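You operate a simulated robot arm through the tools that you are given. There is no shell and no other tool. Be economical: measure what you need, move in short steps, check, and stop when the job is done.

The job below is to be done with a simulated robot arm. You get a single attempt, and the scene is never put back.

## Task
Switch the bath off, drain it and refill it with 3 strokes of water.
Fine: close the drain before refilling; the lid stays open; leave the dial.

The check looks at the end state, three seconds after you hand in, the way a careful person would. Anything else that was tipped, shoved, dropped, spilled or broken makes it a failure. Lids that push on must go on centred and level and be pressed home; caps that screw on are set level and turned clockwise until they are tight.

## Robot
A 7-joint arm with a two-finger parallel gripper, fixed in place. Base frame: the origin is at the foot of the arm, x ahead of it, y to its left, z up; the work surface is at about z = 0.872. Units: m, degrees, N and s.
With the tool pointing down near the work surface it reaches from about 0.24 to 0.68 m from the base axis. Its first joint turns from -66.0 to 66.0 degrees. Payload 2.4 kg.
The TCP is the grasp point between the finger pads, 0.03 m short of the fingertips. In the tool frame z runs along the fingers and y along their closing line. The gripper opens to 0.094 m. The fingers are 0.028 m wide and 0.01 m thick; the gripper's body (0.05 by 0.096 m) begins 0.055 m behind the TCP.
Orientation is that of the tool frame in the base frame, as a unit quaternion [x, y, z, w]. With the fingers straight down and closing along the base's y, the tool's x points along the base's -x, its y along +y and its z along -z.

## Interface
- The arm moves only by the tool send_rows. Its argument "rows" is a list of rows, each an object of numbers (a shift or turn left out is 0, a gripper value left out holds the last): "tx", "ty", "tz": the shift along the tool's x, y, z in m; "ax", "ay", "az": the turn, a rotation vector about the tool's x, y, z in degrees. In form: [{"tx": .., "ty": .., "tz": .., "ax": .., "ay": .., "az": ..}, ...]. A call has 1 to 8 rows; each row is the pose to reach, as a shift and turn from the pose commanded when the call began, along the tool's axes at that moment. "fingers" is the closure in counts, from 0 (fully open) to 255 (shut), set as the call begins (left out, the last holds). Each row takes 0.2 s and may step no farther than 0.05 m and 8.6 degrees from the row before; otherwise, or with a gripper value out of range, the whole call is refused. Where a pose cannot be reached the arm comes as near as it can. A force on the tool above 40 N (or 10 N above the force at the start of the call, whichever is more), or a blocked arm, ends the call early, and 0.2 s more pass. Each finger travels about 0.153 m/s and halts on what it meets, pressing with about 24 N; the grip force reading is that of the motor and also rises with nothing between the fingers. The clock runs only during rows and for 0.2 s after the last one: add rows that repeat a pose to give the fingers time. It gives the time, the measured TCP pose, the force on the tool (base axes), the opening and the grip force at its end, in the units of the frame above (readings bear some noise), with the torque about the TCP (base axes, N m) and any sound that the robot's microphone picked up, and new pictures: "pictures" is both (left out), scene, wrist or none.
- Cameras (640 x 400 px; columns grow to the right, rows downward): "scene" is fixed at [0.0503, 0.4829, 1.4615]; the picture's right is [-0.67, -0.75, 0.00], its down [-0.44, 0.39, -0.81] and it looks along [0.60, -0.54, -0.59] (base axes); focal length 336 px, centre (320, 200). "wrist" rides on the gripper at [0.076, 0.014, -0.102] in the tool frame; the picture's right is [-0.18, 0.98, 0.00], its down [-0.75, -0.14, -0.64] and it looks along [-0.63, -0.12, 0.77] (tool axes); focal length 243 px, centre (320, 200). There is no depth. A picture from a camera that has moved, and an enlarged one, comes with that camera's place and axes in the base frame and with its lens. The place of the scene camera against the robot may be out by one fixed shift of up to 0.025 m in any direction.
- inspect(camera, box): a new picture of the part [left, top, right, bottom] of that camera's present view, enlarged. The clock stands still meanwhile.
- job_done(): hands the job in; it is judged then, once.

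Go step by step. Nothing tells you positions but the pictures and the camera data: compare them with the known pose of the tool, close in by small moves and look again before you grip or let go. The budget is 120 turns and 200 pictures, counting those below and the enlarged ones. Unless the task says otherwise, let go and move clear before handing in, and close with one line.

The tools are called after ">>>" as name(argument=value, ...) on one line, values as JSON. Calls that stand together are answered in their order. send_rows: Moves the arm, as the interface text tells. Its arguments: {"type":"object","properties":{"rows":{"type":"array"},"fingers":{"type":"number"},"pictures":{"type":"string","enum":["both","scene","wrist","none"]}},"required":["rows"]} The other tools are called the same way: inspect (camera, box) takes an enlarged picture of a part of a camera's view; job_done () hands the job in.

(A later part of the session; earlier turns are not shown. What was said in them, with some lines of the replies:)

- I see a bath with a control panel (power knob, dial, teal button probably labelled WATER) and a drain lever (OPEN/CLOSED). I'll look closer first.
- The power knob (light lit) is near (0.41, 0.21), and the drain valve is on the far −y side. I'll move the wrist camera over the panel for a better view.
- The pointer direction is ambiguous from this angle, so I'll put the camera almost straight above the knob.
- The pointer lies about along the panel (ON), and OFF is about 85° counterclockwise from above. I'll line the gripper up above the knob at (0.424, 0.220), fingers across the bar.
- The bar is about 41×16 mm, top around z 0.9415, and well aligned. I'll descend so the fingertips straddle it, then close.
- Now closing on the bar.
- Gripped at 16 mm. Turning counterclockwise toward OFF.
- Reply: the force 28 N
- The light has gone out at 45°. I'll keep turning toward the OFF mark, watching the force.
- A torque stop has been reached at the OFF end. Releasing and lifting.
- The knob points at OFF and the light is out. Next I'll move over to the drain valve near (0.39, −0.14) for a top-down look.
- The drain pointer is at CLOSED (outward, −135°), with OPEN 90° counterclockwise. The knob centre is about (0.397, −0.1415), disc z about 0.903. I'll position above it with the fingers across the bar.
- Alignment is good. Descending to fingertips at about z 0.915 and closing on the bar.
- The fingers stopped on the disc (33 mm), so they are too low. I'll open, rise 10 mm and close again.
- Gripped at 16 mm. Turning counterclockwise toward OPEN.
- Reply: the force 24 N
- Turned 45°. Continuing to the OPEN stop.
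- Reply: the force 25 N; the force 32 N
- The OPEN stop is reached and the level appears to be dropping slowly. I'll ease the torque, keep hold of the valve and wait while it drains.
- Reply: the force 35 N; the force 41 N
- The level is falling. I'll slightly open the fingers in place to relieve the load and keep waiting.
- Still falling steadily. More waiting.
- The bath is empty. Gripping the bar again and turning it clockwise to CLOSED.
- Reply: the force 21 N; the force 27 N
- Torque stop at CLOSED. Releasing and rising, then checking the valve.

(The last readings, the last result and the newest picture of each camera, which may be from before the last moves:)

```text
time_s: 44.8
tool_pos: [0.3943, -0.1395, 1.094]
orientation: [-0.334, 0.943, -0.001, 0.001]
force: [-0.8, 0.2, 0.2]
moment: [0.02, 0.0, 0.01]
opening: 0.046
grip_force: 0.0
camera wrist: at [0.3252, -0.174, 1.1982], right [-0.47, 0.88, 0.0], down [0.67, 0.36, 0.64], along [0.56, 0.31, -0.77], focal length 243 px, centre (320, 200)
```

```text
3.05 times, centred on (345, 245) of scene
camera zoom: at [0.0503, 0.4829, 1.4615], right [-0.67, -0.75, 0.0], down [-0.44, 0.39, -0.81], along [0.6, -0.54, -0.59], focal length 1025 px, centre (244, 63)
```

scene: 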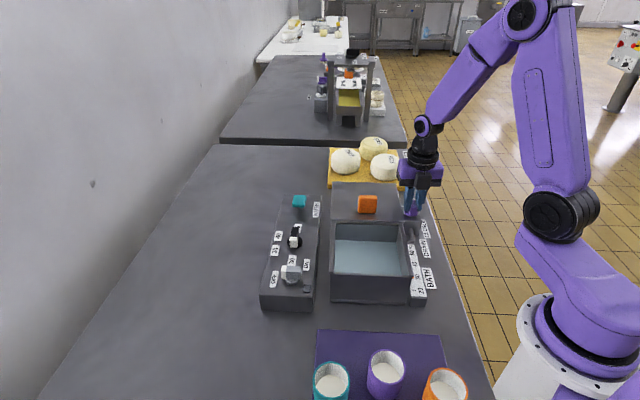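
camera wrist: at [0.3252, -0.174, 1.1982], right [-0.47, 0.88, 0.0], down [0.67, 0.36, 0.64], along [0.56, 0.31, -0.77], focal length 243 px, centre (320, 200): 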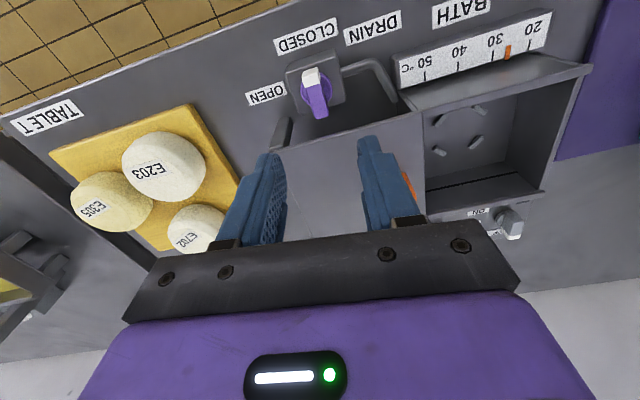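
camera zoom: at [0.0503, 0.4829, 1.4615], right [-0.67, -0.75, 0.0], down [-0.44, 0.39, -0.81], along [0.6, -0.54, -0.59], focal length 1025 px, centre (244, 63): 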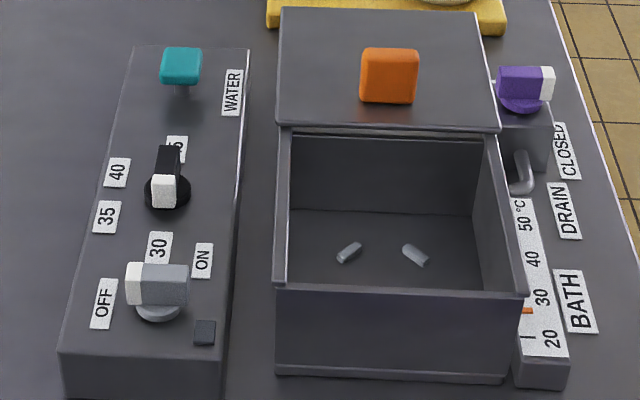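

The drain is closed and the bath is empty. The teal WATER plunger is near (0.594, 0.058, 0.94), so I'll fly over there with closed fingers and look.

>>> send_rows(rows=[{"tx": -0.04, "ty": 0.013, "tz": -0.01, "az": 6.5}, {"tx": -0.08, "ty": 0.026, "tz": -0.01, "az": 13}, {"tx": -0.12, "ty": 0.039, "tz": -0.01, "az": 19.5}, {"tx": -0.16, "ty": 0.052, "tz": 0, "az": 26}, {"tx": -0.2, "ty": 0.065, "tz": 0.01, "az": 32.5}, {"tx": -0.238, "ty": 0.078, "tz": 0.02, "az": 39}], fingers=255)

>>> inspect(camera="wrist", box=[230, 60, 410, 200])

```text
time_s: 46.2
tool_pos: [0.5327, 0.0723, 1.074]
orientation: [0.001, 1.0, 0.0, 0.0]
force: [-0.2, 0.5, 0.6]
moment: [-0.04, 0.01, 0.0]
opening: 0.0
grip_force: 24.1
camera wrist: at [0.4554, 0.0878, 1.1775], right [0.19, 0.98, 0.0], down [0.75, -0.14, 0.64], along [0.63, -0.12, -0.77], focal length 243 px, centre (320, 200)
```

scene: 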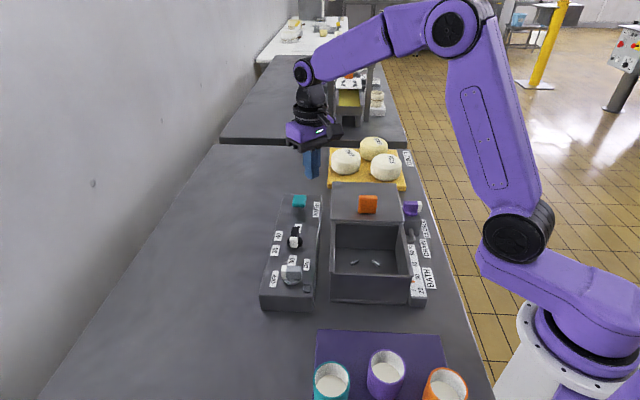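
wrist: 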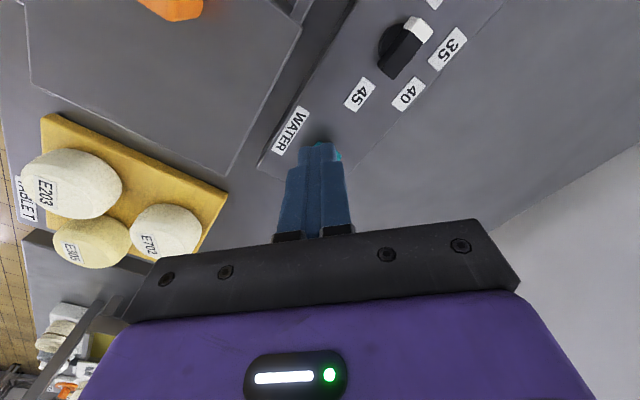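

```text
2.86 times, centred on (320, 130) of wrist
camera zoom: at [0.4554, 0.0878, 1.1775], right [0.19, 0.98, 0.0], down [0.75, -0.14, 0.64], along [0.63, -0.12, -0.77], focal length 693 px, centre (320, 400)
```

zoom: 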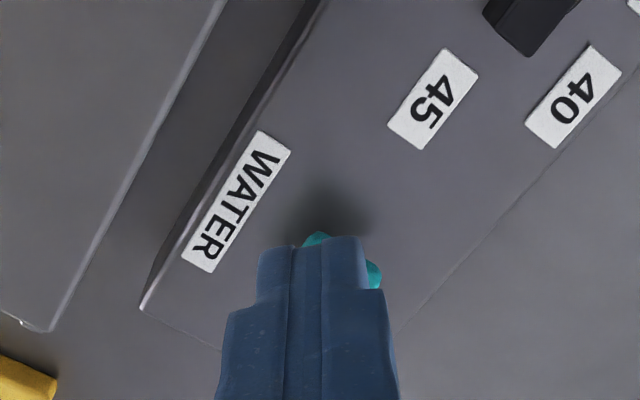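

The fingers hide the plunger, so I'll sidestep 5 cm in y for a clear view.

>>> send_rows(rows=[{"ty": 0.045}, {"ty": 0.06}], pictures="none")

>>> inspect(camera="wrist", box=[180, 60, 360, 200])

```text
time_s: 46.8
tool_pos: [0.5314, 0.1327, 1.0755]
orientation: [-0.001, 1.0, 0.0, 0.0]
force: [-0.1, -1.3, -1.0]
moment: [-0.03, -0.01, 0.0]
opening: 0.0002
grip_force: 24.2
```

```text
2.86 times, centred on (270, 130) of wrist
camera zoom: at [0.4554, 0.1476, 1.1789], right [0.18, 0.98, 0.0], down [0.75, -0.14, 0.64], along [0.63, -0.12, -0.77], focal length 693 px, centre (463, 400)
```

zoom: 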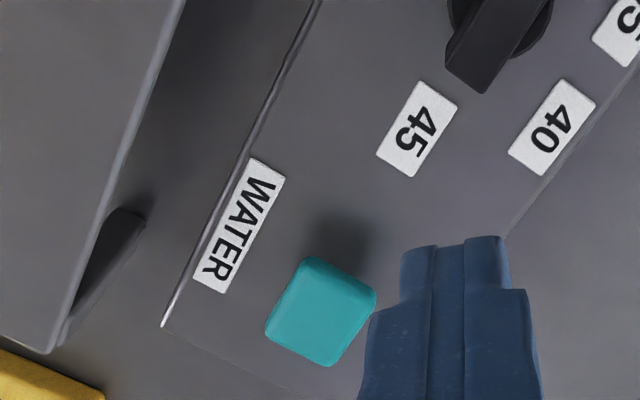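

The plunger cap centre is at about (0.597, 0.0615), top about z 0.935. Moving above it with tips around z 0.957.

>>> send_rows(rows=[{"tx": -0.022, "ty": -0.024, "tz": 0}, {"tx": -0.044, "ty": -0.048, "tz": 0.02}, {"tx": -0.0656, "ty": -0.0712, "tz": 0.045}, {"tx": -0.0656, "ty": -0.0712, "tz": 0.088}, {"tx": -0.0656, "ty": -0.0712, "tz": 0.088}])

>>> inspect(camera="scene", box=[250, 150, 370, 250])

```text
time_s: 48.0
tool_pos: [0.598, 0.0613, 0.9867]
orientation: [0.0, 1.0, 0.0, 0.0]
force: [0.5, 0.2, 0.8]
moment: [-0.02, 0.01, 0.02]
opening: 0.0001
grip_force: 23.6
camera wrist: at [0.522, 0.0764, 1.09], right [0.18, 0.98, 0.0], down [0.75, -0.14, 0.64], along [0.63, -0.12, -0.77], focal length 243 px, centre (320, 200)
```

scene: 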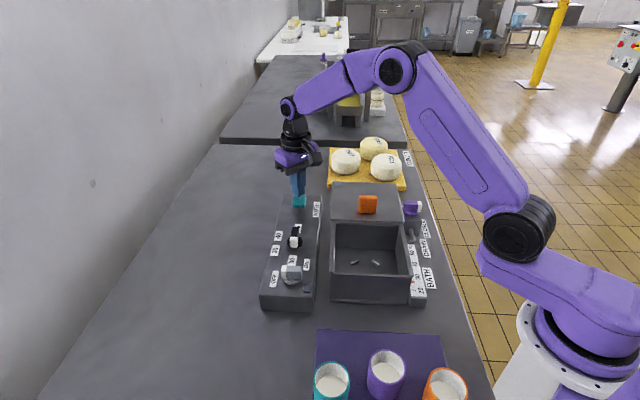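
wrist: 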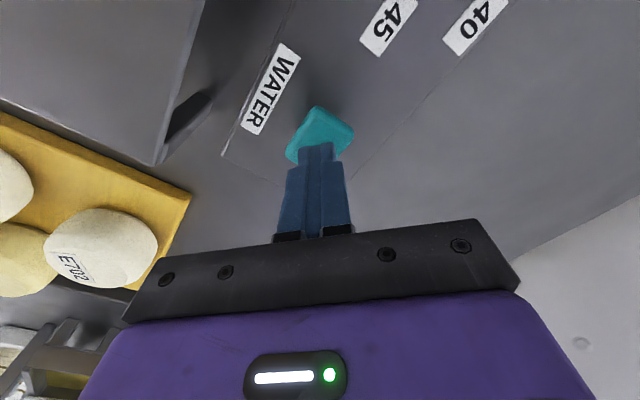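

```text
4.00 times, centred on (310, 200) of scene
camera zoom: at [0.0503, 0.4829, 1.4615], right [-0.67, -0.75, 0.0], down [-0.44, 0.39, -0.81], along [0.6, -0.54, -0.59], focal length 1346 px, centre (360, 200)
```

zoom: 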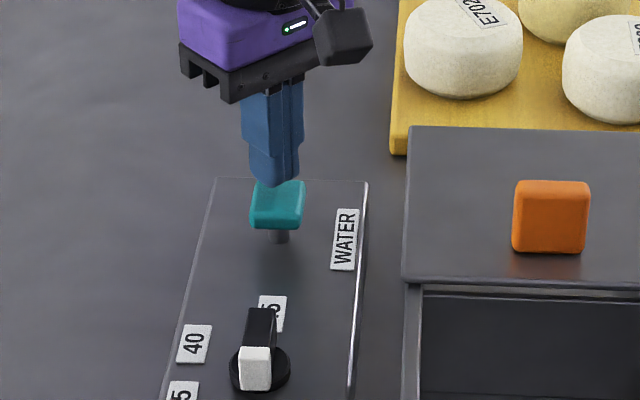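

Centred. Lowering to contact gently.

>>> send_rows(rows=[{"tz": 0.006}, {"tz": 0.01}, {"tz": 0.014}, {"tz": 0.018}, {"tz": 0.02}], pictures="none")

>>> inspect(camera="scene", box=[250, 150, 370, 250])

```text
time_s: 49.2
tool_pos: [0.5978, 0.0607, 0.9672]
orientation: [0.0, 1.0, 0.0, -0.001]
force: [0.0, -2.3, 2.4]
moment: [-0.03, 0.02, 0.05]
opening: 0.0
grip_force: 24.0
```

```text
4.00 times, centred on (310, 200) of scene
camera zoom: at [0.0502, 0.4828, 1.4615], right [-0.67, -0.75, 0.0], down [-0.44, 0.39, -0.81], along [0.6, -0.54, -0.59], focal length 1346 px, centre (360, 200)
```

zoom: 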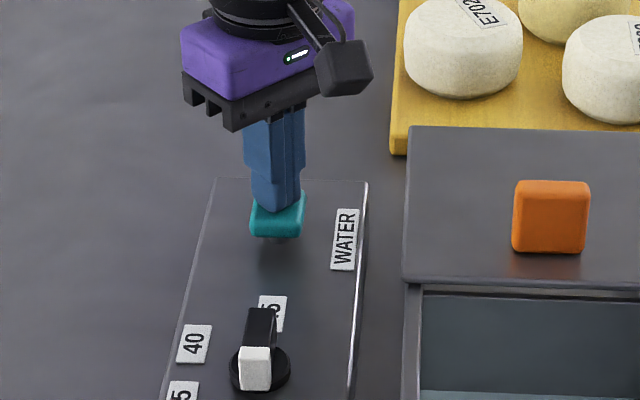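

The cap is moving down and water has already appeared. I'll press on gently to the bottom of this same stroke.

>>> send_rows(rows=[{"tz": 0.002}, {"tz": 0.004}, {"tz": 0.006}], pictures="none")

>>> inspect(camera="scene", box=[240, 150, 430, 310])

```text
time_s: 50.0
tool_pos: [0.5969, 0.0591, 0.9616]
orientation: [0.0, 1.0, 0.0, 0.001]
force: [2.3, 0.6, 3.0]
moment: [0.04, -0.01, -0.04]
opening: 0.0
grip_force: 24.4
```

```text
2.50 times, centred on (335, 230) of scene
camera zoom: at [0.0502, 0.4829, 1.4615], right [-0.67, -0.75, 0.0], down [-0.44, 0.39, -0.81], along [0.6, -0.54, -0.59], focal length 841 px, centre (282, 125)
```

zoom: 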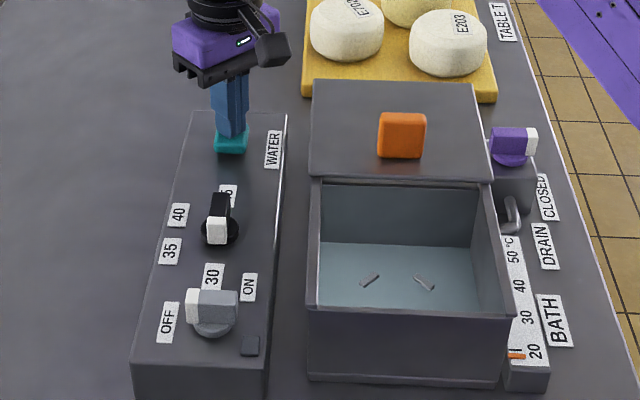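

>>> send_rows(rows=[{"tz": 0.002}, {"tz": 0.004}, {"tz": 0.004}], pictures="none")

>>> inspect(camera="scene", box=[240, 150, 430, 310])

```text
time_s: 50.8
tool_pos: [0.5972, 0.0593, 0.9571]
orientation: [0.0, 1.0, 0.0, 0.0]
force: [-1.1, 2.2, 7.0]
moment: [0.11, -0.01, -0.04]
opening: 0.0002
grip_force: 23.8
```

```text
2.50 times, centred on (335, 230) of scene
camera zoom: at [0.0501, 0.4829, 1.4615], right [-0.67, -0.75, 0.0], down [-0.44, 0.39, -0.81], along [0.6, -0.54, -0.59], focal length 841 px, centre (282, 125)
```

zoom: 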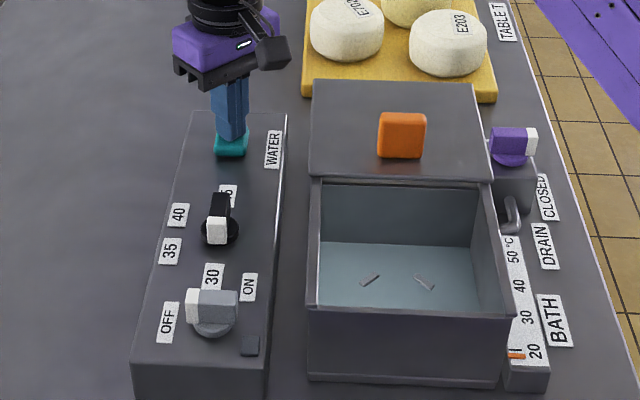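

That's one stroke. Releasing fully and noting the level.

>>> send_rows(rows=[{"tz": -0.01}, {"tz": -0.02}, {"tz": -0.032}, {"tz": -0.032}, {"tz": -0.032}, {"tz": -0.032}], pictures="none")

>>> inspect(camera="scene", box=[240, 150, 430, 310])

```text
time_s: 52.2
tool_pos: [0.5964, 0.0616, 0.9892]
orientation: [0.001, 1.0, 0.0, -0.001]
force: [-0.5, 1.0, 0.3]
moment: [0.05, -0.01, 0.0]
opening: 0.0003
grip_force: 23.9
```

```text
2.50 times, centred on (335, 230) of scene
camera zoom: at [0.0503, 0.4829, 1.4615], right [-0.67, -0.75, 0.0], down [-0.44, 0.39, -0.81], along [0.6, -0.54, -0.59], focal length 841 px, centre (282, 125)
```

zoom: 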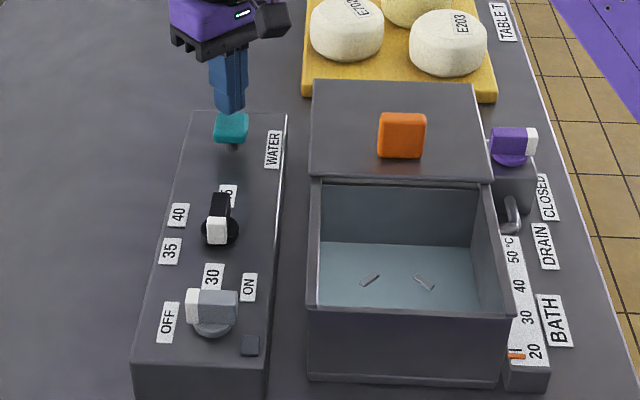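

The cap sprang back and the level is steady. Second stroke, down and back up in one move.

>>> send_rows(rows=[{"tz": 0.012}, {"tz": 0.02}, {"tz": 0.027}, {"tz": 0.032}, {"tz": 0.032}, {"tz": 0.02}, {"tz": 0.008}, {"tz": 0}], pictures="none")

>>> inspect(camera="scene", box=[240, 150, 430, 310])

```text
time_s: 54.0
tool_pos: [0.5968, 0.0615, 0.9889]
orientation: [0.0, 1.0, 0.0, 0.0]
force: [0.5, -0.1, 0.8]
moment: [0.0, 0.03, 0.02]
opening: 0.0
grip_force: 23.9
```

```text
2.50 times, centred on (335, 230) of scene
camera zoom: at [0.0503, 0.4829, 1.4615], right [-0.67, -0.75, 0.0], down [-0.44, 0.39, -0.81], along [0.6, -0.54, -0.59], focal length 841 px, centre (282, 125)
```

zoom: 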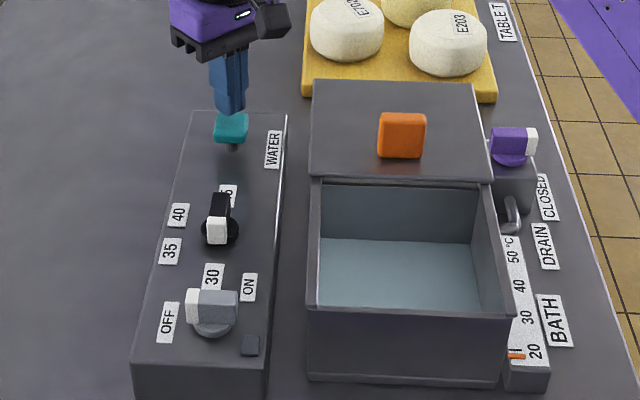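

Level rose by another similar step. Third stroke.

>>> send_rows(rows=[{"tz": 0.012}, {"tz": 0.02}, {"tz": 0.027}, {"tz": 0.032}, {"tz": 0.032}, {"tz": 0.02}, {"tz": 0.008}, {"tz": 0}], pictures="none")

>>> inspect(camera="scene", box=[240, 150, 430, 310])

```text
time_s: 55.8
tool_pos: [0.5965, 0.0605, 0.9882]
orientation: [0.0, 1.0, 0.0, 0.0]
force: [-0.9, 0.3, -0.8]
moment: [0.0, 0.02, -0.01]
opening: 0.0002
grip_force: 24.2
```

```text
2.50 times, centred on (335, 230) of scene
camera zoom: at [0.0503, 0.4829, 1.4615], right [-0.67, -0.75, 0.0], down [-0.44, 0.39, -0.81], along [0.6, -0.54, -0.59], focal length 841 px, centre (282, 125)
```

zoom: 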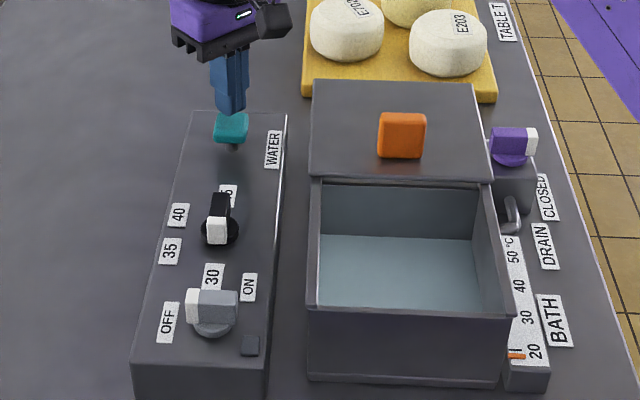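

Three equal steps, with the level steady. I'll move clear and do a final check.

>>> send_rows(rows=[{"tz": -0.04}, {"tz": -0.085}, {"tz": -0.13}, {"tz": -0.17}, {"tz": -0.17}, {"tz": -0.17}], pictures="scene")

>>> inspect(camera="scene", box=[320, 200, 450, 310])

```text
time_s: 57.2
tool_pos: [0.5987, 0.061, 1.1599]
orientation: [-0.001, 1.0, 0.0, 0.0]
force: [0.2, 0.3, -0.4]
moment: [0.02, 0.03, -0.02]
opening: 0.0002
grip_force: 24.5
```

scene: 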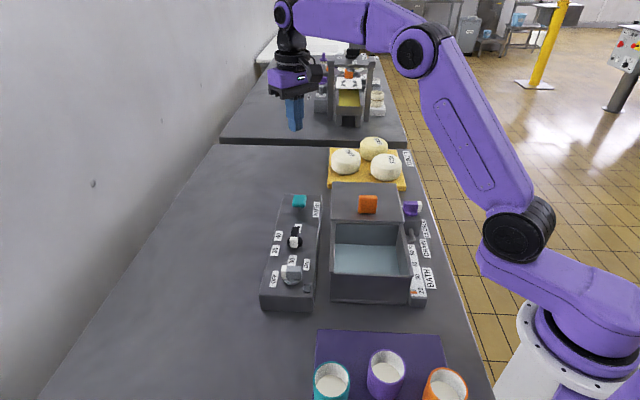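

```text
3.64 times, centred on (385, 255) of scene
camera zoom: at [0.0503, 0.4829, 1.4615], right [-0.67, -0.75, 0.0], down [-0.44, 0.39, -0.81], along [0.6, -0.54, -0.59], focal length 1223 px, centre (84, 0)
```

zoom: 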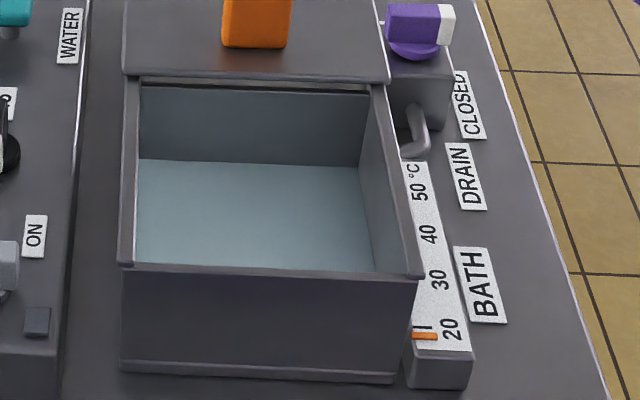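

Everything is as asked: knob at OFF, drain CLOSED, three strokes in, lid open and dial untouched. The arm is clear, so I'm handing in.

>>> job_done()

```text
The job is handed in.
```

The bath is switched off, drained, its drain closed again, and refilled with 3 strokes of water; the lid is still open and the dial was not touched.
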